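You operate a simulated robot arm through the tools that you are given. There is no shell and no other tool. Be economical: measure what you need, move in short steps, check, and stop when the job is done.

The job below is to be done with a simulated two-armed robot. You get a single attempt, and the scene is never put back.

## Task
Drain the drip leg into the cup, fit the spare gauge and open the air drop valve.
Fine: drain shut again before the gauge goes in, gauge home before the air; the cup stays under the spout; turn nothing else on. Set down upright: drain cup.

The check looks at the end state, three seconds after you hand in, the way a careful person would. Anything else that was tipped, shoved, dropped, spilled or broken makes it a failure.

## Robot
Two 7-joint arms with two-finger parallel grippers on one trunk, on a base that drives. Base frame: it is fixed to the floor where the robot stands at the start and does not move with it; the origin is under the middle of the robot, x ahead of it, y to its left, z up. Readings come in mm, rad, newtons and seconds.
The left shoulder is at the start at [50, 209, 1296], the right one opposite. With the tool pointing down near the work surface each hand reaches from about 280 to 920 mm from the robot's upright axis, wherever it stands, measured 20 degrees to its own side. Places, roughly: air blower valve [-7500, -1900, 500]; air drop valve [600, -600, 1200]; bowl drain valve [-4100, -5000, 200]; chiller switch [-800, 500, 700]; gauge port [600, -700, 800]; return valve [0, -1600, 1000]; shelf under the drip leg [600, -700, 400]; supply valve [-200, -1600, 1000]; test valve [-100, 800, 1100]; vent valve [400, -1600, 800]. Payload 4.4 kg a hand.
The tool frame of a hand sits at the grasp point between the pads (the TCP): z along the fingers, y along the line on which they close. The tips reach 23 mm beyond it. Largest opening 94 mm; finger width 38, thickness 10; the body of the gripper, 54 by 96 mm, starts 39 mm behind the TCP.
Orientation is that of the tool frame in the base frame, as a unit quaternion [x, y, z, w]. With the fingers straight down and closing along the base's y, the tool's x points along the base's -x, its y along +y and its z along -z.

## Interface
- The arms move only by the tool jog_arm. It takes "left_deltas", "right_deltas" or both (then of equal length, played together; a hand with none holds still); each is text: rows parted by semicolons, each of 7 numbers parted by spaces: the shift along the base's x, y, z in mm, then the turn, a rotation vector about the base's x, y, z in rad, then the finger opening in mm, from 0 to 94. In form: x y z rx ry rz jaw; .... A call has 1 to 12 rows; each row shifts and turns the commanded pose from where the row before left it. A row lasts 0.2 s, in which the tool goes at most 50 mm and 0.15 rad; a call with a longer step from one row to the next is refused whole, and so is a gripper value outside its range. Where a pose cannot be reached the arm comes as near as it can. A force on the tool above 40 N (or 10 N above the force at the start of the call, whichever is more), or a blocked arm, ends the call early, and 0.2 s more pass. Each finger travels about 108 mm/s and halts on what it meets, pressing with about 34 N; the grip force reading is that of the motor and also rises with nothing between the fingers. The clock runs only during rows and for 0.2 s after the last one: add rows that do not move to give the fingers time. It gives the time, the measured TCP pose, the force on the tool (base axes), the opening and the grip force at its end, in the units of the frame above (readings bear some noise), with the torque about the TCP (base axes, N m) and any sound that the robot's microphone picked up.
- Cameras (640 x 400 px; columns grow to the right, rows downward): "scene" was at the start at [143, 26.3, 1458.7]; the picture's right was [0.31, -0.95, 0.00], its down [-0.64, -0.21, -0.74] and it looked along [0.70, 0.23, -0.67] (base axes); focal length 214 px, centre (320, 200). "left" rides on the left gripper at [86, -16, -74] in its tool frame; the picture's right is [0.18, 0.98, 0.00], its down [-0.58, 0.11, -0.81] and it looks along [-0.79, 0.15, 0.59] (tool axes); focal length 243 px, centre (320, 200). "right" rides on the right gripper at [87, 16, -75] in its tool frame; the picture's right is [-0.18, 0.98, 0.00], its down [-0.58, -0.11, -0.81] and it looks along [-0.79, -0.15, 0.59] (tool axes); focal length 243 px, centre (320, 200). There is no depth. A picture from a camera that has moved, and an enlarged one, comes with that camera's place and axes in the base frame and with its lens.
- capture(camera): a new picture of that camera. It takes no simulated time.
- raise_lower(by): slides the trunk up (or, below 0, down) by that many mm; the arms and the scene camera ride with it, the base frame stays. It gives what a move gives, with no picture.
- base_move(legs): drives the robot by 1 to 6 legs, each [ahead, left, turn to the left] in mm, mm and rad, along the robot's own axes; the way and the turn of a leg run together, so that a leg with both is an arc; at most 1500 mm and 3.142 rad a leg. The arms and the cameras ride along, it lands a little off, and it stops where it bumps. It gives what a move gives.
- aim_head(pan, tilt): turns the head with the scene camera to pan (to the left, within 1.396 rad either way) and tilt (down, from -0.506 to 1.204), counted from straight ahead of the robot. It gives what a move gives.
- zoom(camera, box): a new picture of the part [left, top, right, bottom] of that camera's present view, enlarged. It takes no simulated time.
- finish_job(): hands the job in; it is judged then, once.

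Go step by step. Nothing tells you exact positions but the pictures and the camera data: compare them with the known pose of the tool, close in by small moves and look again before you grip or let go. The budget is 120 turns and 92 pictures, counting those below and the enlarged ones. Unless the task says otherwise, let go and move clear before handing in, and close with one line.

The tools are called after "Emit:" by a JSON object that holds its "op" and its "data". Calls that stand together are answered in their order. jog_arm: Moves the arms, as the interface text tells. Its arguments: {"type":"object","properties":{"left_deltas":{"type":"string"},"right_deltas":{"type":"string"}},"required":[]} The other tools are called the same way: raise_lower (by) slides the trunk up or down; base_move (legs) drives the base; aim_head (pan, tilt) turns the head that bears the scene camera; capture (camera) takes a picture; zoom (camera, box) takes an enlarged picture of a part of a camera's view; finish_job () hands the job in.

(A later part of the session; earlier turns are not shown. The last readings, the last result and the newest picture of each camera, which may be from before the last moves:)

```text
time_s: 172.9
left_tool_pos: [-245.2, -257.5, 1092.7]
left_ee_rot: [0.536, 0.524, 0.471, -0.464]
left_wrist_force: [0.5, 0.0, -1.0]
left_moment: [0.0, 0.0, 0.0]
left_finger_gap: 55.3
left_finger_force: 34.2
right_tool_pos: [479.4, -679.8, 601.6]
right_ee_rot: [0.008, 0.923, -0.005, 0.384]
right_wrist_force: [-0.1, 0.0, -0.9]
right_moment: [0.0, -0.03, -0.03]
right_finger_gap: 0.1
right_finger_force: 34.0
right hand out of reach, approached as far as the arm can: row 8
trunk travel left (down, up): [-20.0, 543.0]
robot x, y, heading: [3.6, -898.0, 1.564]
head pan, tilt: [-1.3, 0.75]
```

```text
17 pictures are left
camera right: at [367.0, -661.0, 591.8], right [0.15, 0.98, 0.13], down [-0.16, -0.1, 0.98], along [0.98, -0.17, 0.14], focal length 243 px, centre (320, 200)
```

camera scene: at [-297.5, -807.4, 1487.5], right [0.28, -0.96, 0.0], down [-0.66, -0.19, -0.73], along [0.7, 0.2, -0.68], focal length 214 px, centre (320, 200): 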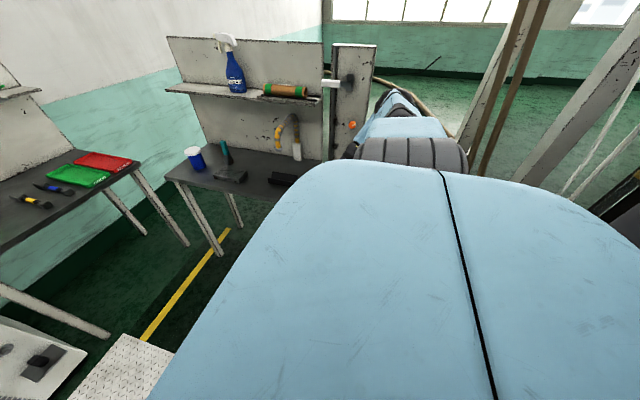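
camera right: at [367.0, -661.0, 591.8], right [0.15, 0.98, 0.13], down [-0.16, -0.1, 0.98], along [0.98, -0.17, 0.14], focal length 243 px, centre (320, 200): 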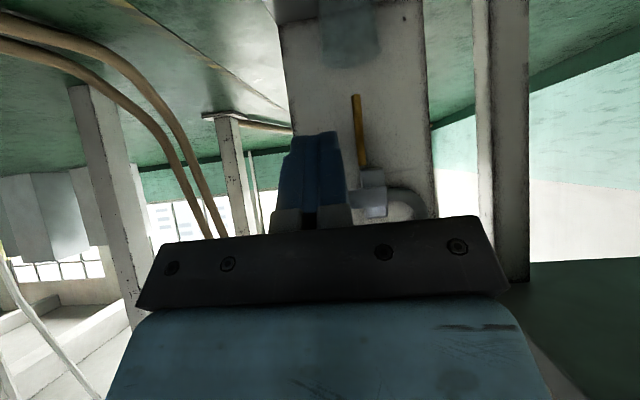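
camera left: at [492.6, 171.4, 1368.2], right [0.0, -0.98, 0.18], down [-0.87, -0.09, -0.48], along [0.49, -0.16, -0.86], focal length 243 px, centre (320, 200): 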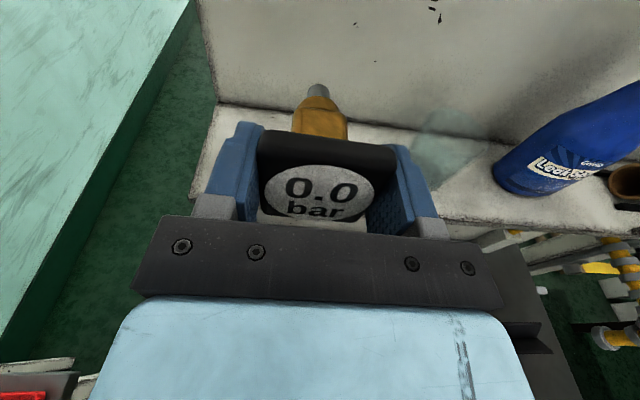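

Spout is centred over the cup. The drain lever lies to the right at z≈640; I raise the trunk 100 mm and place closed fingers above its end to swing it down.

Emit:
{"op": "raise_lower", "data": {"by": 110}}

Emit:
{"op": "jog_arm", "data": {"right_deltas": "20 -12 0 0 0 0 0;20 -12 0 0 0 0 0;20 -12 0 0 0 0 0;20 -6 0 0 0 0 0;0 0 0 0 0 0 0"}}

Emit:
{"op": "capture", "data": {"camera": "right"}}

```text
time_s: 174.3
left_tool_pos: [-245.1, -256.9, 1200.4]
left_ee_rot: [0.537, 0.524, 0.471, -0.464]
left_wrist_force: [0.5, -1.1, -1.0]
left_moment: [-0.03, 0.04, 0.03]
left_finger_gap: 55.6
left_finger_force: 33.7
right_tool_pos: [479.3, -678.5, 710.6]
right_ee_rot: [0.008, 0.924, -0.005, 0.383]
right_wrist_force: [-0.3, -0.1, -0.8]
right_moment: [0.0, -0.04, 0.02]
right_finger_gap: 0.0
right_finger_force: 33.8
trunk travel left (down, up): [-130.0, 433.0]
robot x, y, heading: [5.6, -899.4, 1.563]
head pan, tilt: [-1.3, 0.75]
```

```text
time_s: 175.5
left_tool_pos: [-244.4, -257.0, 1201.0]
left_ee_rot: [0.535, 0.525, 0.471, -0.465]
left_wrist_force: [-1.0, -0.5, -0.5]
left_moment: [-0.02, 0.01, 0.0]
left_finger_gap: 55.3
left_finger_force: 33.8
right_tool_pos: [560.2, -721.9, 710.8]
right_ee_rot: [0.008, 0.923, -0.004, 0.384]
right_wrist_force: [0.2, -1.3, 0.6]
right_moment: [0.0, 0.01, -0.03]
right_finger_gap: 0.0
right_finger_force: 33.6
trunk travel left (down, up): [-130.0, 433.0]
robot x, y, heading: [3.8, -894.4, 1.565]
head pan, tilt: [-1.3, 0.75]
```

```text
16 pictures are left
camera right: at [447.9, -702.9, 701.5], right [0.15, 0.98, 0.13], down [-0.16, -0.1, 0.98], along [0.98, -0.17, 0.14], focal length 243 px, centre (320, 200)
```

right: 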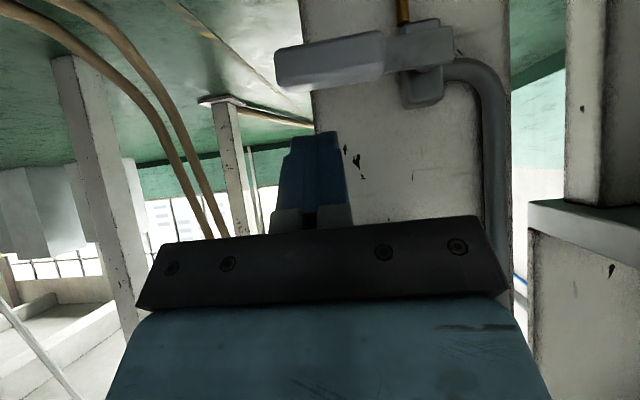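

Lever seen clearly: handle y −679…−753, top z≈646, pivot y≈−648. I move above it and press down the first part.

Emit:
{"op": "jog_arm", "data": {"right_deltas": "22 0 0 0 0 0 0;22 0 0 0 0 0 0;20 0 -8 0 0 0 0;0 0 -12 0 0 0 0;0 0 -10 0 0 0 0;0 -1 -10 0 0 0 0;0 -2 -10 0 0 0 0;0 -2 -10 0 0 0 0;0 0 -10 0 0 0 0;0 0 0 0 0 0 0"}}

```text
time_s: 177.7
left_tool_pos: [-245.0, -258.1, 1200.5]
left_ee_rot: [0.536, 0.525, 0.471, -0.465]
left_wrist_force: [-0.1, -0.4, -0.5]
left_moment: [0.0, -0.01, -0.01]
left_finger_gap: 55.5
left_finger_force: 34.2
right_tool_pos: [622.0, -725.8, 640.7]
right_ee_rot: [0.008, 0.923, -0.004, 0.384]
right_wrist_force: [-0.5, 0.1, 0.6]
right_moment: [-0.02, 0.02, -0.01]
right_finger_gap: 0.0
right_finger_force: 34.7
trunk travel left (down, up): [-130.0, 433.0]
robot x, y, heading: [7.4, -898.8, 1.564]
head pan, tilt: [-1.3, 0.75]
```

Emit:
{"op": "capture", "data": {"camera": "right"}}

```text
15 pictures are left
camera right: at [510.7, -707.8, 631.8], right [0.15, 0.98, 0.13], down [-0.16, -0.1, 0.98], along [0.98, -0.17, 0.14], focal length 243 px, centre (320, 200)
```

right: 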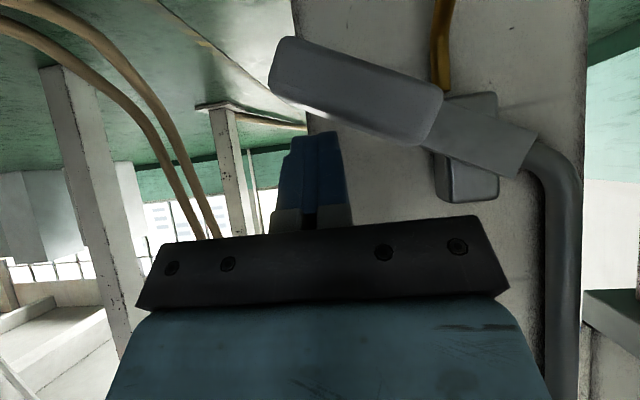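

The lever swings down easily. I follow its arc on to vertical.

Emit:
{"op": "jog_arm", "data": {"right_deltas": "0 1 -11 0 0 0 0;0 3 -11 0 0 0 0;0 4 -11 0 0 0 0;0 5 -10 0 0 0 0;0 6 -10 0 0 0 0;0 6 -7 0 0 0 0;0 7 -6 0 0 0 0;0 7 -4 0 0 0 0;0 7 -3 0 0 0 0;0 6 0 0 0 0 0;0 0 0 0 0 0 0"}}

Emit:
{"op": "capture", "data": {"camera": "right"}}

```text
time_s: 180.1
left_tool_pos: [-245.2, -257.8, 1201.4]
left_ee_rot: [0.536, 0.525, 0.471, -0.464]
left_wrist_force: [0.1, -0.1, -1.3]
left_moment: [-0.03, 0.01, 0.02]
left_finger_gap: 55.2
left_finger_force: 34.1
right_tool_pos: [623.7, -675.8, 567.8]
right_ee_rot: [0.008, 0.923, -0.004, 0.384]
right_wrist_force: [-0.2, -0.6, 0.0]
right_moment: [0.0, 0.03, 0.02]
right_finger_gap: 0.1
right_finger_force: 34.2
trunk travel left (down, up): [-130.0, 433.0]
robot x, y, heading: [3.8, -895.0, 1.571]
head pan, tilt: [-1.3, 0.75]
```

```text
14 pictures are left
camera right: at [511.3, -656.2, 558.3], right [0.15, 0.98, 0.13], down [-0.16, -0.1, 0.98], along [0.98, -0.17, 0.14], focal length 243 px, centre (320, 200)
```

right: 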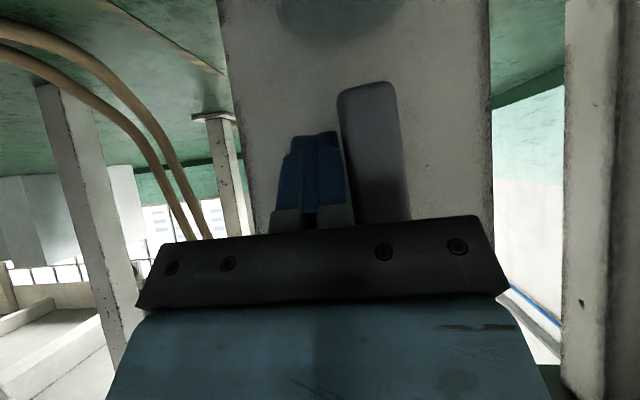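

Lever is almost vertical. I push a touch further to its stop and wait, listening.

Emit:
{"op": "jog_arm", "data": {"right_deltas": "0 4 0 0 0 0 0;0 4 0 0 0 0 0;0 4 0 0 0 0 0;0 0 0 0 0 0 0;0 0 0 0 0 0 0;0 0 0 0 0 0 0;0 0 0 0 0 0 0;0 0 0 0 0 0 0"}}

Emit:
{"op": "zoom", "data": {"camera": "right", "box": [220, 0, 500, 220]}}

```text
time_s: 180.9
left_tool_pos: [-242.5, -256.5, 1201.7]
left_ee_rot: [0.537, 0.523, 0.472, -0.463]
left_wrist_force: [0.1, 0.0, -1.9]
left_moment: [-0.01, 0.02, 0.01]
left_finger_gap: 55.4
left_finger_force: 33.3
right_tool_pos: [622.5, -671.1, 566.1]
right_ee_rot: [0.008, 0.923, -0.011, 0.385]
right_wrist_force: [-0.2, -10.0, 3.3]
right_moment: [0.35, -0.01, 0.06]
right_finger_gap: 0.0
right_finger_force: 33.8
trunk travel left (down, up): [-130.0, 433.0]
robot x, y, heading: [2.6, -896.7, 1.565]
head pan, tilt: [-1.3, 0.75]
stopped in row 4 (right hand): the force on the tool passed its limit at 45 N (the readings are from after the stop); the commanded pose is now the measured one
```

```text
1.82 times, centred on (360, 110) of right
camera zoom: at [511.3, -652.0, 557.2], right [0.15, 0.98, 0.12], down [-0.16, -0.09, 0.98], along [0.97, -0.17, 0.15], focal length 441 px, centre (247, 364)
```

zoom: 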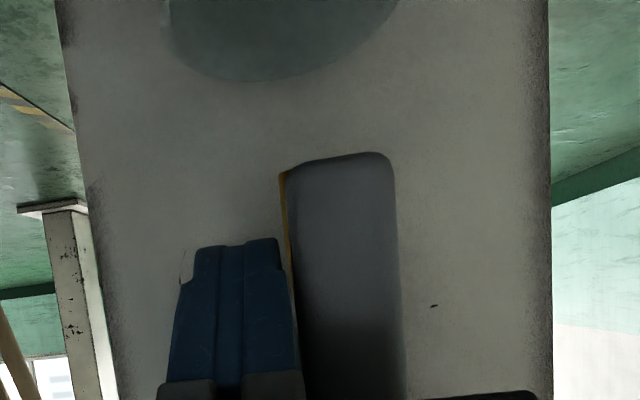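

The lever is at its stop (open). I back away a little and wait, then look at the cup.

Emit:
{"op": "jog_arm", "data": {"right_deltas": "0 -5 0 0 0 0 0;-10 -10 0 0 0 0 0;-20 -10 5 0 0 0 0;-20 -10 10 0 0 0 0;-20 -10 10 0 0 0 0;-20 0 10 0 0 0 0;0 0 0 0 0 0 0;0 0 0 0 0 0 0;0 0 0 0 0 0 0;0 0 0 0 0 0 0;0 0 0 0 0 0 0;0 0 0 0 0 0 0"}}

Emit:
{"op": "zoom", "data": {"camera": "right", "box": [240, 0, 480, 220]}}

```text
time_s: 183.5
left_tool_pos: [-243.7, -257.6, 1200.4]
left_ee_rot: [0.536, 0.524, 0.472, -0.464]
left_wrist_force: [0.2, 0.1, -1.1]
left_moment: [0.0, -0.03, -0.01]
left_finger_gap: 55.2
left_finger_force: 34.0
right_tool_pos: [533.7, -717.7, 601.1]
right_ee_rot: [0.009, 0.923, -0.01, 0.384]
right_wrist_force: [-0.1, -0.8, 0.1]
right_moment: [-0.06, 0.01, 0.0]
right_finger_gap: 0.1
right_finger_force: 34.0
trunk travel left (down, up): [-130.0, 433.0]
robot x, y, heading: [4.3, -901.1, 1.566]
head pan, tilt: [-1.3, 0.75]
```

```text
1.82 times, centred on (360, 110) of right
camera zoom: at [421.6, -696.5, 592.1], right [0.15, 0.98, 0.12], down [-0.16, -0.09, 0.98], along [0.97, -0.17, 0.15], focal length 441 px, centre (247, 364)
```

zoom: 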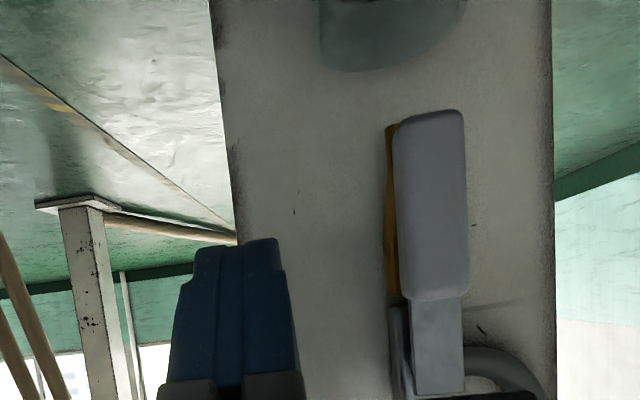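

Open and clear. I wait a few seconds and lower the trunk a bit to look at the cup from the side.

Emit:
{"op": "jog_arm", "data": {"right_deltas": "0 0 0 0 0 0 0;0 0 0 0 0 0 0;0 0 0 0 0 0 0;0 0 0 0 0 0 0;0 0 0 0 0 0 0;0 0 0 0 0 0 0;0 0 0 0 0 0 0;0 0 0 0 0 0 0;0 0 0 0 0 0 0;0 0 0 0 0 0 0;0 0 0 0 0 0 0;0 0 0 0 0 0 0"}}

Emit:
{"op": "raise_lower", "data": {"by": -70}}

Emit:
{"op": "zoom", "data": {"camera": "right", "box": [260, 20, 480, 220]}}

```text
time_s: 186.1
left_tool_pos: [-243.1, -257.5, 1200.6]
left_ee_rot: [0.537, 0.524, 0.472, -0.463]
left_wrist_force: [0.4, 0.1, -1.5]
left_moment: [-0.05, -0.01, 0.03]
left_finger_gap: 55.6
left_finger_force: 34.1
right_tool_pos: [534.6, -716.1, 601.4]
right_ee_rot: [0.009, 0.924, -0.01, 0.383]
right_wrist_force: [0.0, 0.3, -0.1]
right_moment: [0.02, -0.01, 0.0]
right_finger_gap: 0.1
right_finger_force: 33.6
trunk travel left (down, up): [-130.0, 433.0]
robot x, y, heading: [5.6, -896.2, 1.56]
head pan, tilt: [-1.3, 0.75]
```

```text
time_s: 187.2
left_tool_pos: [-243.2, -258.0, 1131.7]
left_ee_rot: [0.537, 0.524, 0.472, -0.463]
left_wrist_force: [-0.2, 0.7, -1.1]
left_moment: [-0.01, 0.02, -0.02]
left_finger_gap: 55.5
left_finger_force: 33.4
right_tool_pos: [534.1, -715.4, 531.8]
right_ee_rot: [0.009, 0.924, -0.01, 0.382]
right_wrist_force: [0.2, 0.6, -0.3]
right_moment: [0.01, -0.02, -0.02]
right_finger_gap: 0.0
right_finger_force: 34.5
trunk travel left (down, up): [-60.0, 503.0]
robot x, y, heading: [0.2, -898.9, 1.56]
head pan, tilt: [-1.3, 0.75]
```

```text
2.00 times, centred on (370, 120) of right
camera zoom: at [421.6, -696.6, 522.2], right [0.15, 0.98, 0.12], down [-0.16, -0.09, 0.98], along [0.97, -0.17, 0.15], focal length 485 px, centre (220, 360)
```

zoom: 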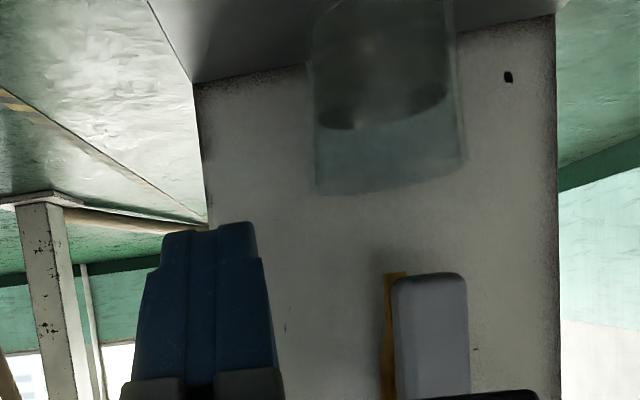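

The cup now holds dark condensate and no stream runs any more — drained. Now I close: fingers go to the lever's other side and sweep it back up to the right.

Emit:
{"op": "raise_lower", "data": {"by": 70}}

Emit:
{"op": "jog_arm", "data": {"right_deltas": "-5 20 -10 0 0 0 0;0 25 -12 0 0 0 0;0 25 -13 0 0 0 0;0 25 0 0 0 0 0;20 2 0 0 0 0 0;25 0 0 0 0 0 0;25 0 0 0 0 0 0;22 0 0 0 0 0 0;0 0 0 0 0 0 0"}}

Emit:
{"op": "zoom", "data": {"camera": "right", "box": [220, 0, 500, 220]}}

```text
time_s: 188.2
left_tool_pos: [-242.7, -256.8, 1200.7]
left_ee_rot: [0.536, 0.524, 0.472, -0.465]
left_wrist_force: [-0.2, -0.5, -0.4]
left_moment: [-0.04, 0.01, 0.03]
left_finger_gap: 55.5
left_finger_force: 33.7
right_tool_pos: [531.8, -716.3, 601.3]
right_ee_rot: [0.009, 0.924, -0.011, 0.383]
right_wrist_force: [-0.2, 1.1, 0.5]
right_moment: [0.0, 0.01, 0.01]
right_finger_gap: 0.0
right_finger_force: 33.8
trunk travel left (down, up): [-130.0, 433.0]
robot x, y, heading: [1.8, -902.8, 1.565]
head pan, tilt: [-1.3, 0.75]
```

```text
time_s: 190.1
left_tool_pos: [-249.9, -258.5, 1201.7]
left_ee_rot: [0.536, 0.525, 0.474, -0.462]
left_wrist_force: [-0.6, 0.7, -1.6]
left_moment: [-0.03, -0.02, -0.01]
left_finger_gap: 55.5
left_finger_force: 34.0
right_tool_pos: [602.1, -621.8, 566.0]
right_ee_rot: [0.003, 0.928, -0.009, 0.373]
right_wrist_force: [0.3, 0.8, 0.2]
right_moment: [0.01, 0.02, 0.01]
right_finger_gap: 0.0
right_finger_force: 34.2
trunk travel left (down, up): [-130.0, 433.0]
robot x, y, heading: [0.5, -899.9, 1.567]
head pan, tilt: [-1.3, 0.75]
stopped in row 9 (right hand): the force on the tool passed its limit at 49 N (the readings are from after the stop); the commanded pose is now the measured one
```

```text
1.82 times, centred on (360, 110) of right
camera zoom: at [489.4, -603.1, 559.7], right [0.15, 0.98, 0.11], down [-0.14, -0.09, 0.99], along [0.98, -0.16, 0.12], focal length 441 px, centre (247, 364)
```

zoom: 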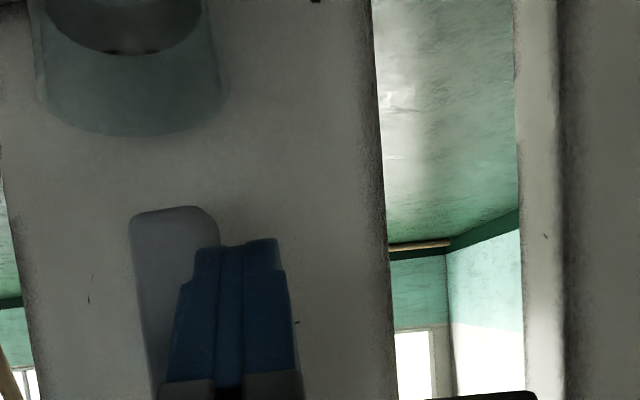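

The fingertips met the handle's edge (it reaches y≈−630). I back off, shift 14 mm further left, and go in again.

Emit:
{"op": "jog_arm", "data": {"right_deltas": "-15 0 0 0.01 -0.02 0 0;-10 7 0 0 0 0 0;0 9 0 0 0 0 0;15 0 0 0 0 0 0;15 0 0 0 0 0 0;12 0 0 0 0 0 0;0 0 0 0 0 0 0"}}

Emit:
{"op": "zoom", "data": {"camera": "right", "box": [220, 0, 500, 220]}}

```text
time_s: 191.7
left_tool_pos: [-255.0, -261.7, 1199.3]
left_ee_rot: [0.535, 0.525, 0.475, -0.462]
left_wrist_force: [0.4, 0.4, -2.1]
left_moment: [-0.02, -0.03, 0.01]
left_finger_gap: 55.3
left_finger_force: 34.1
right_tool_pos: [606.6, -606.5, 559.7]
right_ee_rot: [0.003, 0.927, -0.005, 0.375]
right_wrist_force: [-0.1, -0.7, -0.8]
right_moment: [0.02, 0.02, -0.02]
right_finger_gap: 0.0
right_finger_force: 34.1
trunk travel left (down, up): [-130.0, 433.0]
robot x, y, heading: [4.8, -898.6, 1.564]
head pan, tilt: [-1.3, 0.75]
```

```text
1.82 times, centred on (360, 110) of right
camera zoom: at [495.4, -589.0, 553.4], right [0.14, 0.98, 0.12], down [-0.14, -0.1, 0.98], along [0.98, -0.16, 0.13], focal length 441 px, centre (247, 364)
```

zoom: 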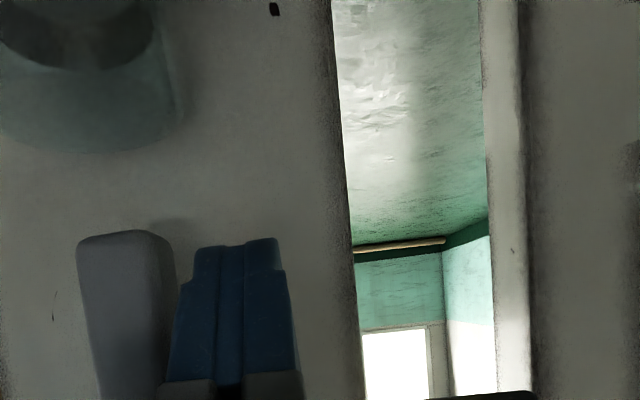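

Now the fingers are beside the handle. I sweep it along its arc back toward horizontal.

Emit:
{"op": "jog_arm", "data": {"right_deltas": "0 -8 -1 0 0 0 0;0 -10 -3 0 0 0 0;0 -12 -3 0 0 0 0;0 -12 -2 0 0 0 0;0 -12 1 0 0 0 0;0 -12 2 0 0 0 0;0 -12 5 0 0 0 0;0 -12 6 0 0 0 0;0 -10 8 0 0 0 0;0 -8 9 0 0 0 0;0 -5 8 0 0 0 0;0 -4 8 0 0 0 0"}}

Emit:
{"op": "zoom", "data": {"camera": "right", "box": [220, 0, 500, 240]}}

```text
time_s: 193.1
left_tool_pos: [-245.5, -258.0, 1200.7]
left_ee_rot: [0.537, 0.524, 0.471, -0.464]
left_wrist_force: [0.7, 0.5, -0.9]
left_moment: [0.03, 0.04, 0.02]
left_finger_gap: 55.6
left_finger_force: 33.9
right_tool_pos: [624.7, -655.8, 558.8]
right_ee_rot: [0.006, 0.924, 0.002, 0.383]
right_wrist_force: [-7.8, 7.6, 8.9]
right_moment: [-0.53, -0.46, -0.25]
right_finger_gap: 0.0
right_finger_force: 33.6
trunk travel left (down, up): [-130.0, 433.0]
robot x, y, heading: [3.3, -895.5, 1.565]
head pan, tilt: [-1.3, 0.75]
stopped in row 6 (right hand): the force on the tool passed its limit at 47 N (the readings are from after the stop); the commanded pose is now the measured one
```

```text
1.67 times, centred on (360, 120) of right
camera zoom: at [513.6, -638.1, 550.6], right [0.14, 0.98, 0.14], down [-0.16, -0.12, 0.98], along [0.98, -0.16, 0.14], focal length 404 px, centre (253, 333)
```

zoom: 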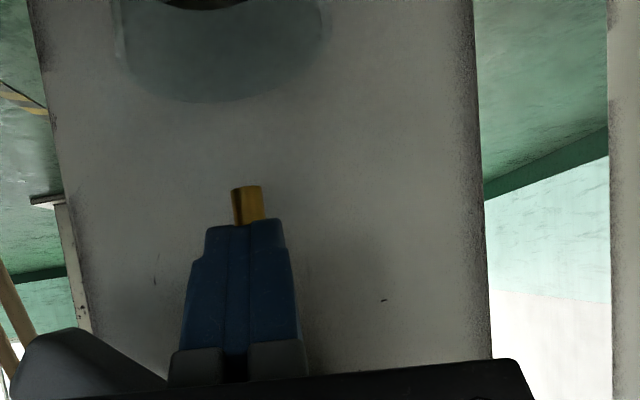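

The finger met the spout, the lever is already well on its way. I draw back 26 mm to clear the spout and continue raising the lever.

Emit:
{"op": "jog_arm", "data": {"right_deltas": "-13 0 0 0 0 0 0;-13 0 0 0 0 0 0;0 -14 -2 0 0 0 0;0 -13 3 0 0 0 0;0 -13 5 0 0 0 0;0 -10 8 0 0 0 0;0 -8 9 0 0 0 0;0 -5 9 0 0 0 0;0 -4 8 0 0 0 0;0 0 0 0 0 0 0"}}

Emit:
{"op": "capture", "data": {"camera": "right"}}

```text
time_s: 195.3
left_tool_pos: [-246.1, -258.0, 1201.2]
left_ee_rot: [0.537, 0.524, 0.471, -0.464]
left_wrist_force: [0.4, -0.8, -0.8]
left_moment: [0.02, -0.02, 0.05]
left_finger_gap: 55.5
left_finger_force: 33.9
right_tool_pos: [598.7, -721.1, 599.2]
right_ee_rot: [0.007, 0.924, -0.003, 0.383]
right_wrist_force: [0.1, -0.1, -0.9]
right_moment: [0.01, 0.02, 0.04]
right_finger_gap: 0.2
right_finger_force: 34.1
right hand out of reach, approached as far as the arm can: row 9
trunk travel left (down, up): [-130.0, 433.0]
robot x, y, heading: [1.7, -897.3, 1.563]
head pan, tilt: [-1.3, 0.75]
```

```text
7 pictures are left
camera right: at [486.8, -703.1, 589.2], right [0.15, 0.98, 0.13], down [-0.16, -0.11, 0.98], along [0.98, -0.16, 0.14], focal length 243 px, centre (320, 200)
```

right: 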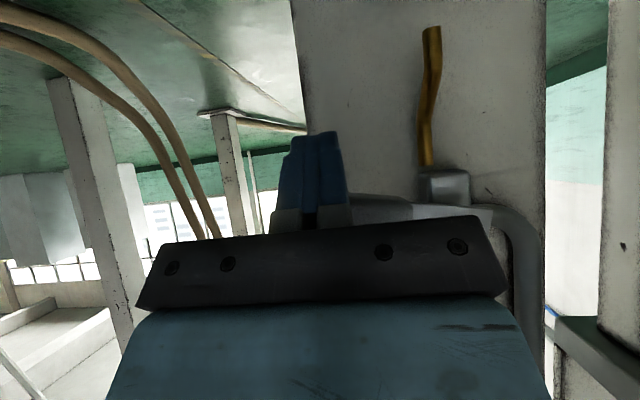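

The lever is nearly horizontal, about 8–10° short. I raise it further using the trunk in small steps, watching force.

Emit:
{"op": "raise_lower", "data": {"by": 8}}

Emit:
{"op": "raise_lower", "data": {"by": 5}}

Emit:
{"op": "raise_lower", "data": {"by": 4}}

```text
time_s: 195.9
left_tool_pos: [-245.3, -257.7, 1209.8]
left_ee_rot: [0.536, 0.525, 0.47, -0.464]
left_wrist_force: [-0.8, 0.0, -1.4]
left_moment: [0.01, 0.01, 0.01]
left_finger_gap: 55.9
left_finger_force: 34.0
right_tool_pos: [598.7, -721.8, 607.2]
right_ee_rot: [0.007, 0.923, -0.003, 0.384]
right_wrist_force: [0.5, 0.4, 0.0]
right_moment: [-0.04, 0.01, 0.0]
right_finger_gap: 0.1
right_finger_force: 33.8
trunk travel left (down, up): [-138.0, 425.0]
robot x, y, heading: [1.9, -899.6, 1.567]
head pan, tilt: [-1.3, 0.75]
```

```text
time_s: 196.4
left_tool_pos: [-246.5, -257.9, 1214.4]
left_ee_rot: [0.537, 0.524, 0.471, -0.464]
left_wrist_force: [0.9, 0.4, -0.3]
left_moment: [-0.02, -0.04, 0.0]
left_finger_gap: 55.5
left_finger_force: 34.3
right_tool_pos: [598.2, -722.1, 611.1]
right_ee_rot: [0.006, 0.923, -0.003, 0.385]
right_wrist_force: [-0.9, -0.3, -0.8]
right_moment: [-0.02, 0.01, 0.04]
right_finger_gap: 0.0
right_finger_force: 33.9
trunk travel left (down, up): [-143.0, 420.0]
robot x, y, heading: [4.4, -899.1, 1.569]
head pan, tilt: [-1.3, 0.75]
```

```text
time_s: 196.9
left_tool_pos: [-245.9, -257.4, 1217.6]
left_ee_rot: [0.536, 0.524, 0.471, -0.464]
left_wrist_force: [0.3, 0.5, -0.6]
left_moment: [-0.01, -0.02, 0.0]
left_finger_gap: 55.5
left_finger_force: 34.5
right_tool_pos: [598.3, -722.0, 614.8]
right_ee_rot: [0.006, 0.924, -0.003, 0.383]
right_wrist_force: [-6.2, 0.2, -9.8]
right_moment: [0.03, 0.12, 0.03]
right_finger_gap: 0.1
right_finger_force: 33.9
trunk travel left (down, up): [-147.0, 416.0]
robot x, y, heading: [4.1, -898.4, 1.561]
head pan, tilt: [-1.3, 0.75]
```

A 10 N reaction appears — likely the stop. One more small step to confirm.

Emit:
{"op": "raise_lower", "data": {"by": 2}}

```text
time_s: 197.5
left_tool_pos: [-245.0, -257.2, 1219.4]
left_ee_rot: [0.537, 0.524, 0.47, -0.465]
left_wrist_force: [0.2, -0.4, -0.7]
left_moment: [-0.03, -0.02, -0.02]
left_finger_gap: 55.7
left_finger_force: 34.3
right_tool_pos: [597.5, -721.1, 615.0]
right_ee_rot: [0.006, 0.924, -0.004, 0.381]
right_wrist_force: [-18.1, -2.0, -28.7]
right_moment: [-0.2, 0.42, -0.17]
right_finger_gap: 0.0
right_finger_force: 34.2
trunk travel left (down, up): [-149.0, 414.0]
robot x, y, heading: [2.2, -898.7, 1.567]
head pan, tilt: [-1.3, 0.75]
```

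Stop confirmed: the drain is shut. I release, draw the right hand back, raise the trunk, and drive back round to face the post for the gauge.

Emit:
{"op": "jog_arm", "data": {"right_deltas": "0 0 -8 0 0 0 0;-20 0 -8 0 0 0 0;-30 0 0 0 0 0 0;-35 0 0 0 0 0 0;-35 0 0 0 0 0 0;-35 0 0 0 0 0 0;0 0 0 0 0 0 0"}}

Emit:
{"op": "base_move", "data": {"legs": [[0, 370, 0]]}}

Emit:
{"op": "raise_lower", "data": {"by": 220}}

Emit:
{"op": "base_move", "data": {"legs": [[440, 0, 0], [0, 0, -1.57]]}}

```text
time_s: 199.3
left_tool_pos: [-204.2, -247.2, 1218.4]
left_ee_rot: [0.553, 0.505, 0.491, -0.446]
left_wrist_force: [0.3, 2.6, -2.5]
left_moment: [-0.01, 0.0, -0.01]
left_finger_gap: 55.3
left_finger_force: 33.5
right_tool_pos: [464.2, -761.8, 606.8]
right_ee_rot: [0.051, 0.917, -0.021, 0.394]
right_wrist_force: [0.3, 0.5, -0.9]
right_moment: [0.01, 0.02, -0.01]
right_finger_gap: 0.0
right_finger_force: 33.8
trunk travel left (down, up): [-149.0, 414.0]
robot x, y, heading: [4.7, -898.0, 1.492]
head pan, tilt: [-1.3, 0.75]
stopped in row 7 (right hand): the arm was blocked; the commanded pose is now the measured one
```

```text
time_s: 200.1
left_tool_pos: [-203.4, -244.7, 1220.9]
left_ee_rot: [0.554, 0.504, 0.489, -0.447]
left_wrist_force: [0.2, -0.4, -1.2]
left_moment: [0.0, -0.03, 0.03]
left_finger_gap: 55.2
left_finger_force: 33.5
right_tool_pos: [463.9, -761.7, 605.2]
right_ee_rot: [0.052, 0.918, -0.022, 0.393]
right_wrist_force: [-0.5, -1.2, -0.1]
right_moment: [-0.02, 0.05, 0.02]
right_finger_gap: 0.0
right_finger_force: 34.3
trunk travel left (down, up): [-149.0, 414.0]
robot x, y, heading: [-3.2, -900.5, 1.49]
head pan, tilt: [-1.3, 0.75]
stopped in leg 1: the robot was blocked; the commanded pose is now the measured one
```

```text
time_s: 202.4
left_tool_pos: [-200.5, -247.2, 1443.4]
left_ee_rot: [0.555, 0.503, 0.488, -0.448]
left_wrist_force: [0.1, -0.5, -1.0]
left_moment: [0.01, -0.01, -0.01]
left_finger_gap: 55.6
left_finger_force: 34.1
right_tool_pos: [463.9, -760.6, 823.3]
right_ee_rot: [0.05, 0.918, -0.02, 0.392]
right_wrist_force: [0.9, -0.2, -0.3]
right_moment: [0.0, 0.03, 0.02]
right_finger_gap: 0.0
right_finger_force: 33.9
trunk travel left (down, up): [-369.0, 194.0]
robot x, y, heading: [0.2, -901.3, 1.495]
head pan, tilt: [-1.3, 0.75]
```

```text
time_s: 203.2
left_tool_pos: [-198.9, -241.3, 1440.3]
left_ee_rot: [0.556, 0.502, 0.489, -0.446]
left_wrist_force: [0.0, -0.4, -1.5]
left_moment: [-0.03, 0.02, -0.03]
left_finger_gap: 55.5
left_finger_force: 34.3
right_tool_pos: [464.5, -762.6, 824.4]
right_ee_rot: [0.052, 0.918, -0.025, 0.393]
right_wrist_force: [-0.2, 0.0, 0.0]
right_moment: [0.0, -0.05, -0.02]
right_finger_gap: 0.0
right_finger_force: 34.4
trunk travel left (down, up): [-369.0, 194.0]
robot x, y, heading: [-2.5, -895.9, 1.488]
head pan, tilt: [-1.3, 0.75]
stopped in leg 1: the robot was blocked; the commanded pose is now the measured one
```

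Something is blocking both the arm and base. I take one scene picture to see what touches.

Emit:
{"op": "aim_head", "data": {"pan": -1.0, "tilt": 0.8}}

Emit:
{"op": "capture", "data": {"camera": "scene"}}

```text
time_s: 204.0
left_tool_pos: [-199.9, -243.6, 1443.1]
left_ee_rot: [0.556, 0.502, 0.49, -0.447]
left_wrist_force: [-0.4, -0.6, -1.2]
left_moment: [-0.05, 0.0, 0.0]
left_finger_gap: 55.5
left_finger_force: 33.6
right_tool_pos: [465.1, -761.6, 824.6]
right_ee_rot: [0.051, 0.918, -0.023, 0.393]
right_wrist_force: [-0.2, -0.2, 0.4]
right_moment: [0.02, -0.01, -0.01]
right_finger_gap: 0.0
right_finger_force: 34.0
trunk travel left (down, up): [-369.0, 194.0]
robot x, y, heading: [-0.3, -897.4, 1.488]
head pan, tilt: [-1.0, 0.799]
```

```text
6 pictures are left
camera scene: at [72.7, -796.1, 1447.8], right [0.47, -0.88, 0.0], down [-0.63, -0.33, -0.7], along [0.62, 0.33, -0.72], focal length 214 px, centre (320, 200)
```

scene: 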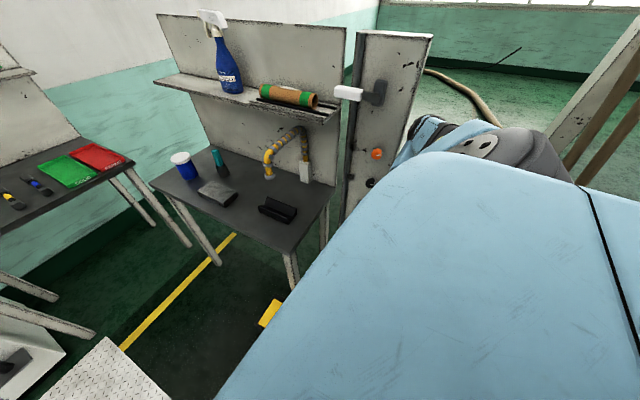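

The cause isn't obvious. I try a small move the other way (backward, −y) to come free.

Emit:
{"op": "base_move", "data": {"legs": [[-40, 0, 0]]}}

Emit:
{"op": "base_move", "data": {"legs": [[0, 60, 0]]}}

```text
time_s: 204.9
left_tool_pos: [-203.9, -277.5, 1439.6]
left_ee_rot: [0.556, 0.505, 0.487, -0.446]
left_wrist_force: [-1.3, 0.0, -1.5]
left_moment: [0.01, 0.01, -0.02]
left_finger_gap: 55.6
left_finger_force: 33.7
right_tool_pos: [460.7, -795.6, 823.7]
right_ee_rot: [0.05, 0.917, -0.025, 0.395]
right_wrist_force: [0.2, 0.6, -0.3]
right_moment: [0.03, 0.0, 0.0]
right_finger_gap: 0.0
right_finger_force: 34.1
trunk travel left (down, up): [-369.0, 194.0]
robot x, y, heading: [-2.9, -934.9, 1.491]
head pan, tilt: [-1.0, 0.799]
```

```text
time_s: 206.1
left_tool_pos: [-262.6, -274.5, 1439.6]
left_ee_rot: [0.556, 0.505, 0.487, -0.447]
left_wrist_force: [0.0, -1.1, -1.6]
left_moment: [-0.01, -0.04, 0.03]
left_finger_gap: 55.7
left_finger_force: 34.4
right_tool_pos: [402.2, -792.1, 823.5]
right_ee_rot: [0.05, 0.918, -0.024, 0.393]
right_wrist_force: [1.0, -0.1, -0.5]
right_moment: [-0.02, 0.02, 0.02]
right_finger_gap: 0.2
right_finger_force: 34.0
trunk travel left (down, up): [-369.0, 194.0]
robot x, y, heading: [-64.5, -932.4, 1.488]
head pan, tilt: [-1.0, 0.799]
```

Free again. I continue the path: left, forward along the aisle, then turn to face the post.

Emit:
{"op": "base_move", "data": {"legs": [[0, 310, 0], [440, 0, 0], [0, 0, -1.488]]}}

```text
time_s: 215.2
left_tool_pos: [296.3, -197.3, 1439.7]
left_ee_rot: [0.75, 0.004, 0.661, -0.006]
left_wrist_force: [-0.5, -0.5, -1.7]
left_moment: [0.03, 0.03, 0.0]
left_finger_gap: 55.6
left_finger_force: 34.0
right_tool_pos: [-148.2, -914.4, 824.4]
right_ee_rot: [0.649, 0.65, -0.28, 0.277]
right_wrist_force: [0.6, -0.1, -0.1]
right_moment: [0.03, 0.03, 0.02]
right_finger_gap: 0.0
right_finger_force: 34.0
trunk travel left (down, up): [-369.0, 194.0]
robot x, y, heading: [-335.6, -470.7, 0.03]
head pan, tilt: [-1.0, 0.799]
```

Facing forward. I slide right to stand before the port and lower the trunk.

Emit:
{"op": "base_move", "data": {"legs": [[0, -290, -0.03]]}}

Emit:
{"op": "raise_lower", "data": {"by": -300}}

Emit:
{"op": "jog_arm", "data": {"left_deltas": "4 0 -5 0 0 0 0;8 -6 -12 0 0 0 0;12 -10 -18 0 0 0 0;14 -14 -20 0 0 0 0;14 -14 -20 0 0 0 0;14 -14 -20 0 0 0 0;14 -14 -20 0 0 0 0;14 -14 -20 0 0 0 0;14 -14 -20 0 0 0 0;14 -14 -20 0 0 0 0;10 -10 -15 0 0 0 0;0 0 0 0 0 0 0"}}

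```text
time_s: 218.4
left_tool_pos: [307.5, -504.3, 1439.9]
left_ee_rot: [0.751, -0.006, 0.661, 0.003]
left_wrist_force: [-0.2, -0.2, -1.1]
left_moment: [-0.01, 0.0, -0.02]
left_finger_gap: 55.5
left_finger_force: 34.4
right_tool_pos: [-156.4, -1210.0, 824.8]
right_ee_rot: [0.658, 0.641, -0.284, 0.273]
right_wrist_force: [-0.3, 0.5, 0.3]
right_moment: [-0.01, -0.02, 0.01]
right_finger_gap: 0.0
right_finger_force: 34.1
trunk travel left (down, up): [-369.0, 194.0]
robot x, y, heading: [-333.5, -757.6, -0.001]
head pan, tilt: [-1.0, 0.799]
```

```text
time_s: 221.4
left_tool_pos: [306.9, -505.2, 1140.4]
left_ee_rot: [0.75, -0.006, 0.662, 0.003]
left_wrist_force: [-0.1, -0.3, -1.0]
left_moment: [0.02, 0.01, -0.02]
left_finger_gap: 55.5
left_finger_force: 33.9
right_tool_pos: [-156.2, -1210.3, 524.0]
right_ee_rot: [0.659, 0.641, -0.284, 0.273]
right_wrist_force: [-0.1, -0.9, 0.8]
right_moment: [0.03, -0.04, -0.05]
right_finger_gap: 0.0
right_finger_force: 33.9
trunk travel left (down, up): [-69.0, 494.0]
robot x, y, heading: [-334.8, -755.4, -0.0]
head pan, tilt: [-1.0, 0.799]
```

```text
time_s: 224.0
left_tool_pos: [440.2, -626.4, 948.7]
left_ee_rot: [0.75, -0.006, 0.661, 0.003]
left_wrist_force: [0.2, 0.1, -0.1]
left_moment: [0.0, 0.02, 0.01]
left_finger_gap: 55.3
left_finger_force: 34.2
right_tool_pos: [-156.5, -1208.8, 523.9]
right_ee_rot: [0.659, 0.64, -0.285, 0.273]
right_wrist_force: [-0.9, 0.2, -0.2]
right_moment: [0.01, -0.01, -0.01]
right_finger_gap: 0.1
right_finger_force: 34.3
trunk travel left (down, up): [-69.0, 494.0]
robot x, y, heading: [-334.0, -757.3, 0.002]
head pan, tilt: [-1.0, 0.799]
```

In reach. I lower the trunk a bit more, pitch the gauge up 0.2 rad to level its stem, and bring it before the port.

Emit:
{"op": "raise_lower", "data": {"by": -65}}

Emit:
{"op": "jog_arm", "data": {"left_deltas": "5 -4 -5 0 -0.03 0 0;8 -5 -10 0 -0.04 0 0;8 -6 -12 0 -0.04 0 0;8 -6 -12 0 -0.04 0 0;8 -6 -12 0 -0.04 0 0;8 -6 -10 0 0 0 0;8 -5 -5 0 0 0 0;8 -3 0 0 0 0 0;5 0 0 0 0 0 0;0 0 0 0 0 0 0"}}

Emit:
{"op": "capture", "data": {"camera": "left"}}

```text
time_s: 225.0
left_tool_pos: [438.8, -626.6, 884.4]
left_ee_rot: [0.75, -0.006, 0.662, 0.002]
left_wrist_force: [-0.1, 0.2, -0.2]
left_moment: [0.02, 0.02, 0.02]
left_finger_gap: 55.4
left_finger_force: 34.6
right_tool_pos: [-156.0, -1209.8, 459.1]
right_ee_rot: [0.659, 0.64, -0.285, 0.273]
right_wrist_force: [0.0, -0.1, -0.2]
right_moment: [0.0, -0.04, 0.0]
right_finger_gap: 0.0
right_finger_force: 33.9
trunk travel left (down, up): [-4.0, 559.0]
robot x, y, heading: [-333.8, -753.6, 0.0]
head pan, tilt: [-1.0, 0.799]
```

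```text
time_s: 227.2
left_tool_pos: [500.9, -722.7, 853.4]
left_ee_rot: [0.685, -0.005, 0.728, 0.0]
left_wrist_force: [-0.4, 0.5, -1.6]
left_moment: [-0.01, 0.04, -0.01]
left_finger_gap: 55.7
left_finger_force: 33.4
left hand out of reach, approached as far as the arm can: row 2, 3, 4, 5, 6
right_tool_pos: [-155.7, -1209.8, 460.1]
right_ee_rot: [0.659, 0.641, -0.284, 0.273]
right_wrist_force: [-0.5, -0.8, 0.3]
right_moment: [-0.03, 0.02, -0.04]
right_finger_gap: 0.0
right_finger_force: 34.1
trunk travel left (down, up): [-4.0, 559.0]
robot x, y, heading: [-330.4, -759.8, 0.002]
head pan, tilt: [-1.0, 0.799]
```

```text
5 pictures are left
camera left: at [421.5, -706.6, 937.1], right [-0.02, -0.98, 0.18], down [-0.77, -0.1, -0.63], along [0.64, -0.15, -0.76], focal length 243 px, centre (320, 200)
```

left: 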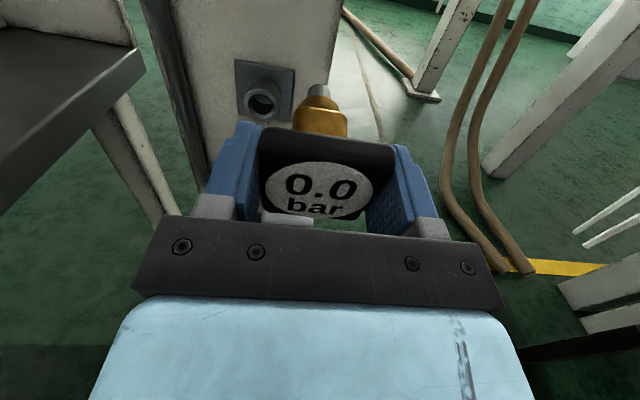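

Port ≈[650,−678,808]; the stem is nearly level, its tip ≈[587,−723,857]. I shift the base 40 mm right so the left arm works further outward, then move left and down.

Emit:
{"op": "base_move", "data": {"legs": [[0, -45, 0]]}}

Emit:
{"op": "jog_arm", "data": {"left_deltas": "0 6 -2 0 0 0 0;0 12 -4 0 0 0 0;0 12 -5 0 0 0 0;0 12 -6 0 0 0 0;0 12 -6 0 0 0 0;0 12 -6 0 0 0 0;0 12 -6 0 0 0 0;0 8 -6 0 0 0 0;0 0 -5 0 0 0 0;0 0 0 0 0 0 0"}}

```text
time_s: 228.3
left_tool_pos: [502.4, -768.2, 854.0]
left_ee_rot: [0.686, -0.005, 0.728, 0.0]
left_wrist_force: [0.8, 0.5, -0.5]
left_moment: [0.0, 0.02, -0.02]
left_finger_gap: 55.5
left_finger_force: 34.1
right_tool_pos: [-157.3, -1254.3, 459.5]
right_ee_rot: [0.659, 0.641, -0.284, 0.273]
right_wrist_force: [0.4, -0.1, -0.1]
right_moment: [0.0, 0.0, 0.02]
right_finger_gap: 0.0
right_finger_force: 34.3
trunk travel left (down, up): [-4.0, 559.0]
robot x, y, heading: [-332.9, -803.7, -0.002]
head pan, tilt: [-1.0, 0.799]
```

```text
time_s: 230.5
left_tool_pos: [496.9, -755.2, 858.2]
left_ee_rot: [0.688, -0.002, 0.725, -0.002]
left_wrist_force: [0.1, -0.2, -1.2]
left_moment: [0.0, 0.05, 0.01]
left_finger_gap: 55.6
left_finger_force: 34.1
left hand out of reach, approached as far as the arm can: row 2, 3, 4, 5, 6, 7, 8, 9
right_tool_pos: [-156.5, -1255.0, 458.9]
right_ee_rot: [0.658, 0.641, -0.284, 0.273]
right_wrist_force: [0.2, 0.5, 0.2]
right_moment: [-0.01, -0.05, 0.0]
right_finger_gap: 0.0
right_finger_force: 33.6
trunk travel left (down, up): [-4.0, 559.0]
robot x, y, heading: [-334.7, -802.4, 0.003]
head pan, tilt: [-1.0, 0.799]
```

The combined left-and-down move is limited. I try moving outward first (slightly up), then down.

Emit:
{"op": "jog_arm", "data": {"left_deltas": "0 5 6 0 0.02 0 0;0 12 6 0 0.02 0 0;0 12 4 0 0.02 0 0;0 12 0 0 0 0 0;0 12 0 0 0 0 0;0 12 0 0 0 0 0;0 10 0 0 0 0 0;0 0 -6 0 0 0 0;0 0 -10 0 0 0 0;0 0 -10 0 0 0 0;0 0 -10 0 0 0 0;0 0 0 0 0 0 0"}}

```text
time_s: 233.1
left_tool_pos: [497.5, -719.9, 864.6]
left_ee_rot: [0.71, -0.002, 0.704, -0.002]
left_wrist_force: [0.6, -0.5, -0.7]
left_moment: [-0.01, 0.03, -0.01]
left_finger_gap: 55.6
left_finger_force: 34.2
left hand out of reach, approached as far as the arm can: row 5, 6, 7, 8, 9, 10, 11
right_tool_pos: [-156.3, -1253.5, 459.6]
right_ee_rot: [0.658, 0.641, -0.284, 0.274]
right_wrist_force: [0.4, 0.2, 0.1]
right_moment: [0.0, 0.0, 0.02]
right_finger_gap: 0.1
right_finger_force: 33.9
trunk travel left (down, up): [-4.0, 559.0]
robot x, y, heading: [-332.7, -801.2, -0.002]
head pan, tilt: [-1.0, 0.799]
```

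Tilt trades against reach. I test if yawing the tool slightly right lets it go lower (then I'd turn the base to match).

Emit:
{"op": "jog_arm", "data": {"left_deltas": "0 0 0 0 0 -0.07 0;0 0 0 0 0 -0.07 0;0 0 0 0 0 -0.07 0;0 0 -10 0 0 0 0;0 0 -10 0 0 0 0;0 0 -10 0 0 0 0;0 0 -10 0 0 0 0;0 0 0 0 0 0 0"}}

```text
time_s: 234.9
left_tool_pos: [496.2, -730.8, 832.4]
left_ee_rot: [0.712, 0.002, 0.702, -0.006]
left_wrist_force: [0.0, 0.1, -1.2]
left_moment: [-0.02, 0.02, 0.02]
left_finger_gap: 55.5
left_finger_force: 34.0
left hand out of reach, approached as far as the arm can: row 1, 2, 3, 6, 7
right_tool_pos: [-156.5, -1254.9, 458.6]
right_ee_rot: [0.658, 0.641, -0.285, 0.274]
right_wrist_force: [-0.5, -0.3, 0.9]
right_moment: [0.01, 0.01, 0.03]
right_finger_gap: 0.0
right_finger_force: 34.1
trunk travel left (down, up): [-4.0, 559.0]
robot x, y, heading: [-330.8, -798.4, 0.003]
head pan, tilt: [-1.0, 0.799]
```

Good: it went down to 832 with the stem level. I continue down; sideways drift can be fixed with the base.

Emit:
{"op": "jog_arm", "data": {"left_deltas": "0 -5 -8 0 0 0.01 0;0 -5 -8 0 0 0 0;0 -5 -8 0 0 0 0;0 -5 -6 0 0 0 0;0 0 0 0 0 0 0"}}

```text
time_s: 236.1
left_tool_pos: [498.2, -750.2, 803.7]
left_ee_rot: [0.71, 0.004, 0.704, -0.007]
left_wrist_force: [0.0, -0.6, 0.0]
left_moment: [-0.01, 0.01, 0.03]
left_finger_gap: 55.7
left_finger_force: 34.2
right_tool_pos: [-156.4, -1254.7, 459.7]
right_ee_rot: [0.659, 0.641, -0.284, 0.273]
right_wrist_force: [-1.2, 0.6, -0.7]
right_moment: [-0.01, -0.03, -0.01]
right_finger_gap: 0.0
right_finger_force: 33.9
trunk travel left (down, up): [-4.0, 559.0]
robot x, y, heading: [-332.0, -801.3, 0.001]
head pan, tilt: [-1.0, 0.799]
```

Reached: level at z 804, no limits. I drive the base 72 mm left to line up with the port and look.

Emit:
{"op": "base_move", "data": {"legs": [[0, 72, 0]]}}

Emit:
{"op": "capture", "data": {"camera": "left"}}

```text
time_s: 237.4
left_tool_pos: [496.9, -675.6, 803.9]
left_ee_rot: [0.711, 0.003, 0.703, -0.007]
left_wrist_force: [-0.4, 0.1, -0.7]
left_moment: [0.01, 0.01, 0.03]
left_finger_gap: 55.6
left_finger_force: 34.0
right_tool_pos: [-155.9, -1180.6, 459.4]
right_ee_rot: [0.659, 0.641, -0.285, 0.273]
right_wrist_force: [-0.3, 0.6, 0.6]
right_moment: [-0.02, -0.03, 0.0]
right_finger_gap: 0.0
right_finger_force: 33.6
trunk travel left (down, up): [-4.0, 559.0]
robot x, y, heading: [-331.3, -729.9, 0.001]
head pan, tilt: [-1.0, 0.799]
```

```text
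4 pictures are left
camera left: at [423.0, -660.8, 891.9], right [0.02, -0.98, 0.18], down [-0.81, -0.12, -0.57], along [0.59, -0.13, -0.8], focal length 243 px, centre (320, 200)
```

left: 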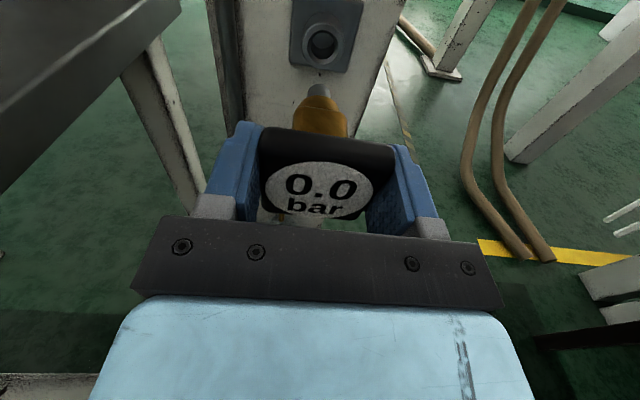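

The stem tip (≈[583,−673,803]) and the port (≈[655,−674,802]) line up. I drive forward 52 mm and check again.

Emit:
{"op": "base_move", "data": {"legs": [[52, 0, 0]]}}

Emit:
{"op": "zoom", "data": {"camera": "left", "box": [240, 0, 400, 120]}}

```text
time_s: 238.3
left_tool_pos: [549.8, -676.8, 803.2]
left_ee_rot: [0.711, 0.003, 0.703, -0.007]
left_wrist_force: [0.7, -0.1, 0.2]
left_moment: [0.02, 0.01, -0.03]
left_finger_gap: 55.6
left_finger_force: 34.5
right_tool_pos: [-104.4, -1181.8, 459.2]
right_ee_rot: [0.658, 0.641, -0.284, 0.273]
right_wrist_force: [0.1, 0.1, -0.2]
right_moment: [-0.02, -0.02, -0.02]
right_finger_gap: 0.0
right_finger_force: 33.9
trunk travel left (down, up): [-4.0, 559.0]
robot x, y, heading: [-278.7, -728.8, 0.004]
head pan, tilt: [-1.0, 0.799]
```

```text
3.33 times, centred on (320, 60) of left
camera zoom: at [475.1, -662.2, 891.5], right [0.02, -0.98, 0.18], down [-0.81, -0.12, -0.57], along [0.58, -0.14, -0.8], focal length 809 px, centre (320, 667)
```

zoom: 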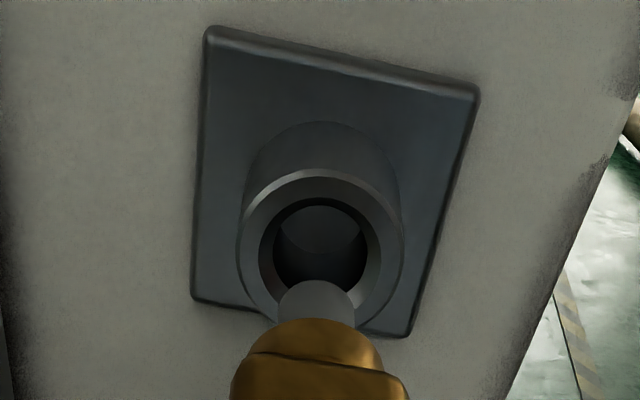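

Very close: the stem is just in front of the mouth, perhaps 6 mm low. I raise the trunk 6 mm and push in gently with the arm.

Emit:
{"op": "raise_lower", "data": {"by": 6}}

Emit:
{"op": "jog_arm", "data": {"left_deltas": "4 0 0 0 0 0 0;4 0 0 0 0 0 0;4 0 0 0 0 0 0;3 0 0 0 0 0 0;3 0 0 0 0 0 0;0 0 0 0 0 0 0"}}

```text
time_s: 238.9
left_tool_pos: [549.6, -676.8, 810.0]
left_ee_rot: [0.711, 0.003, 0.703, -0.007]
left_wrist_force: [0.1, -0.2, -1.2]
left_moment: [-0.03, 0.02, -0.01]
left_finger_gap: 55.7
left_finger_force: 33.7
right_tool_pos: [-104.0, -1180.4, 465.7]
right_ee_rot: [0.659, 0.641, -0.284, 0.272]
right_wrist_force: [0.5, -0.7, -1.0]
right_moment: [0.0, -0.03, 0.01]
right_finger_gap: 0.0
right_finger_force: 34.1
trunk travel left (down, up): [-10.0, 553.0]
robot x, y, heading: [-279.7, -732.0, 0.001]
head pan, tilt: [-1.0, 0.799]
```

```text
time_s: 240.3
left_tool_pos: [566.2, -676.3, 809.4]
left_ee_rot: [0.711, 0.003, 0.704, -0.007]
left_wrist_force: [-0.4, 0.5, -1.0]
left_moment: [0.0, -0.01, -0.01]
left_finger_gap: 55.4
left_finger_force: 33.7
right_tool_pos: [-103.5, -1181.4, 465.5]
right_ee_rot: [0.659, 0.641, -0.284, 0.272]
right_wrist_force: [-0.3, 0.1, 0.4]
right_moment: [-0.03, 0.02, 0.0]
right_finger_gap: 0.1
right_finger_force: 33.8
trunk travel left (down, up): [-10.0, 553.0]
robot x, y, heading: [-280.8, -727.2, -0.006]
head pan, tilt: [-1.0, 0.799]
```

No contact yet with the tip at/inside the mouth. I continue in.

Emit:
{"op": "jog_arm", "data": {"left_deltas": "3 0 0 0 0 0 0;3 0 0 0 0 0 0;3 0 0 0 0 0 0;0 0 0 0 0 0 0"}}

```text
time_s: 241.3
left_tool_pos: [577.3, -677.4, 808.3]
left_ee_rot: [0.712, 0.004, 0.702, -0.008]
left_wrist_force: [-1.7, -0.6, -5.2]
left_moment: [-0.01, 0.36, 0.0]
left_finger_gap: 55.5
left_finger_force: 34.0
right_tool_pos: [-104.7, -1181.4, 464.7]
right_ee_rot: [0.658, 0.641, -0.284, 0.273]
right_wrist_force: [-0.7, 0.4, -0.1]
right_moment: [0.01, 0.01, -0.01]
right_finger_gap: 0.1
right_finger_force: 33.8
trunk travel left (down, up): [-10.0, 553.0]
robot x, y, heading: [-283.2, -726.4, -0.003]
head pan, tilt: [-1.0, 0.799]
```

The stem is inside, touching the upper wall. I lower 2.5 mm and continue in.

Emit:
{"op": "jog_arm", "data": {"left_deltas": "0 0 -1.5 0 0 0 0;2 0 -1 0 0 0 0;3 0 0 0 0 0 0;3 0 0 0 0 0 0;0 0 0 0 0 0 0"}}

```text
time_s: 242.5
left_tool_pos: [582.8, -676.5, 808.2]
left_ee_rot: [0.711, 0.004, 0.703, -0.008]
left_wrist_force: [-11.5, 3.4, 1.0]
left_moment: [0.1, 0.17, 0.2]
left_finger_gap: 55.5
left_finger_force: 34.0
right_tool_pos: [-105.0, -1181.2, 466.0]
right_ee_rot: [0.66, 0.64, -0.284, 0.272]
right_wrist_force: [0.1, 0.4, -0.4]
right_moment: [0.02, 0.02, -0.02]
right_finger_gap: 0.1
right_finger_force: 33.9
trunk travel left (down, up): [-10.0, 553.0]
robot x, y, heading: [-278.1, -729.8, 0.001]
head pan, tilt: [-1.0, 0.799]
```

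Resistance of 11 N after about 23 mm of insertion. I push a little more to seat it.

Emit:
{"op": "jog_arm", "data": {"left_deltas": "2 0 0 0 0 0 0;2 0 0 0 0 0 0;2 0 0 0 0 0 0;0 0 0 0 0 0 0"}}

Emit:
{"op": "capture", "data": {"camera": "left"}}

```text
time_s: 243.5
left_tool_pos: [589.5, -676.8, 808.8]
left_ee_rot: [0.71, 0.003, 0.704, -0.007]
left_wrist_force: [-29.9, 6.7, -0.9]
left_moment: [-0.09, 0.2, -0.25]
left_finger_gap: 55.3
left_finger_force: 34.3
right_tool_pos: [-104.6, -1181.0, 464.9]
right_ee_rot: [0.66, 0.64, -0.284, 0.273]
right_wrist_force: [-0.7, 0.4, -0.5]
right_moment: [0.03, 0.01, 0.01]
right_finger_gap: 0.0
right_finger_force: 34.1
trunk travel left (down, up): [-10.0, 553.0]
robot x, y, heading: [-281.1, -725.1, 0.005]
head pan, tilt: [-1.0, 0.799]
```

```text
2 pictures are left
camera left: at [514.2, -662.7, 896.8], right [0.02, -0.98, 0.18], down [-0.81, -0.12, -0.57], along [0.59, -0.14, -0.8], focal length 243 px, centre (320, 200)
```

left: 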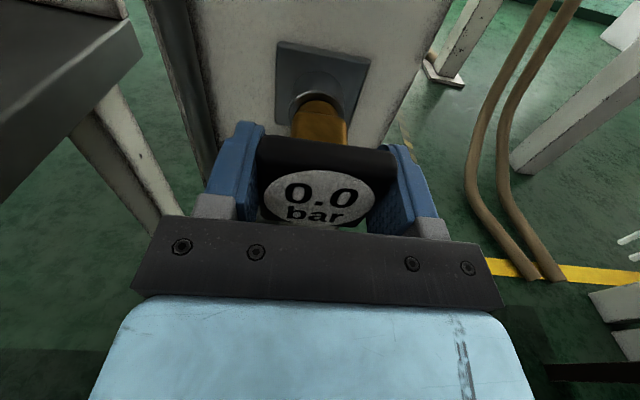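

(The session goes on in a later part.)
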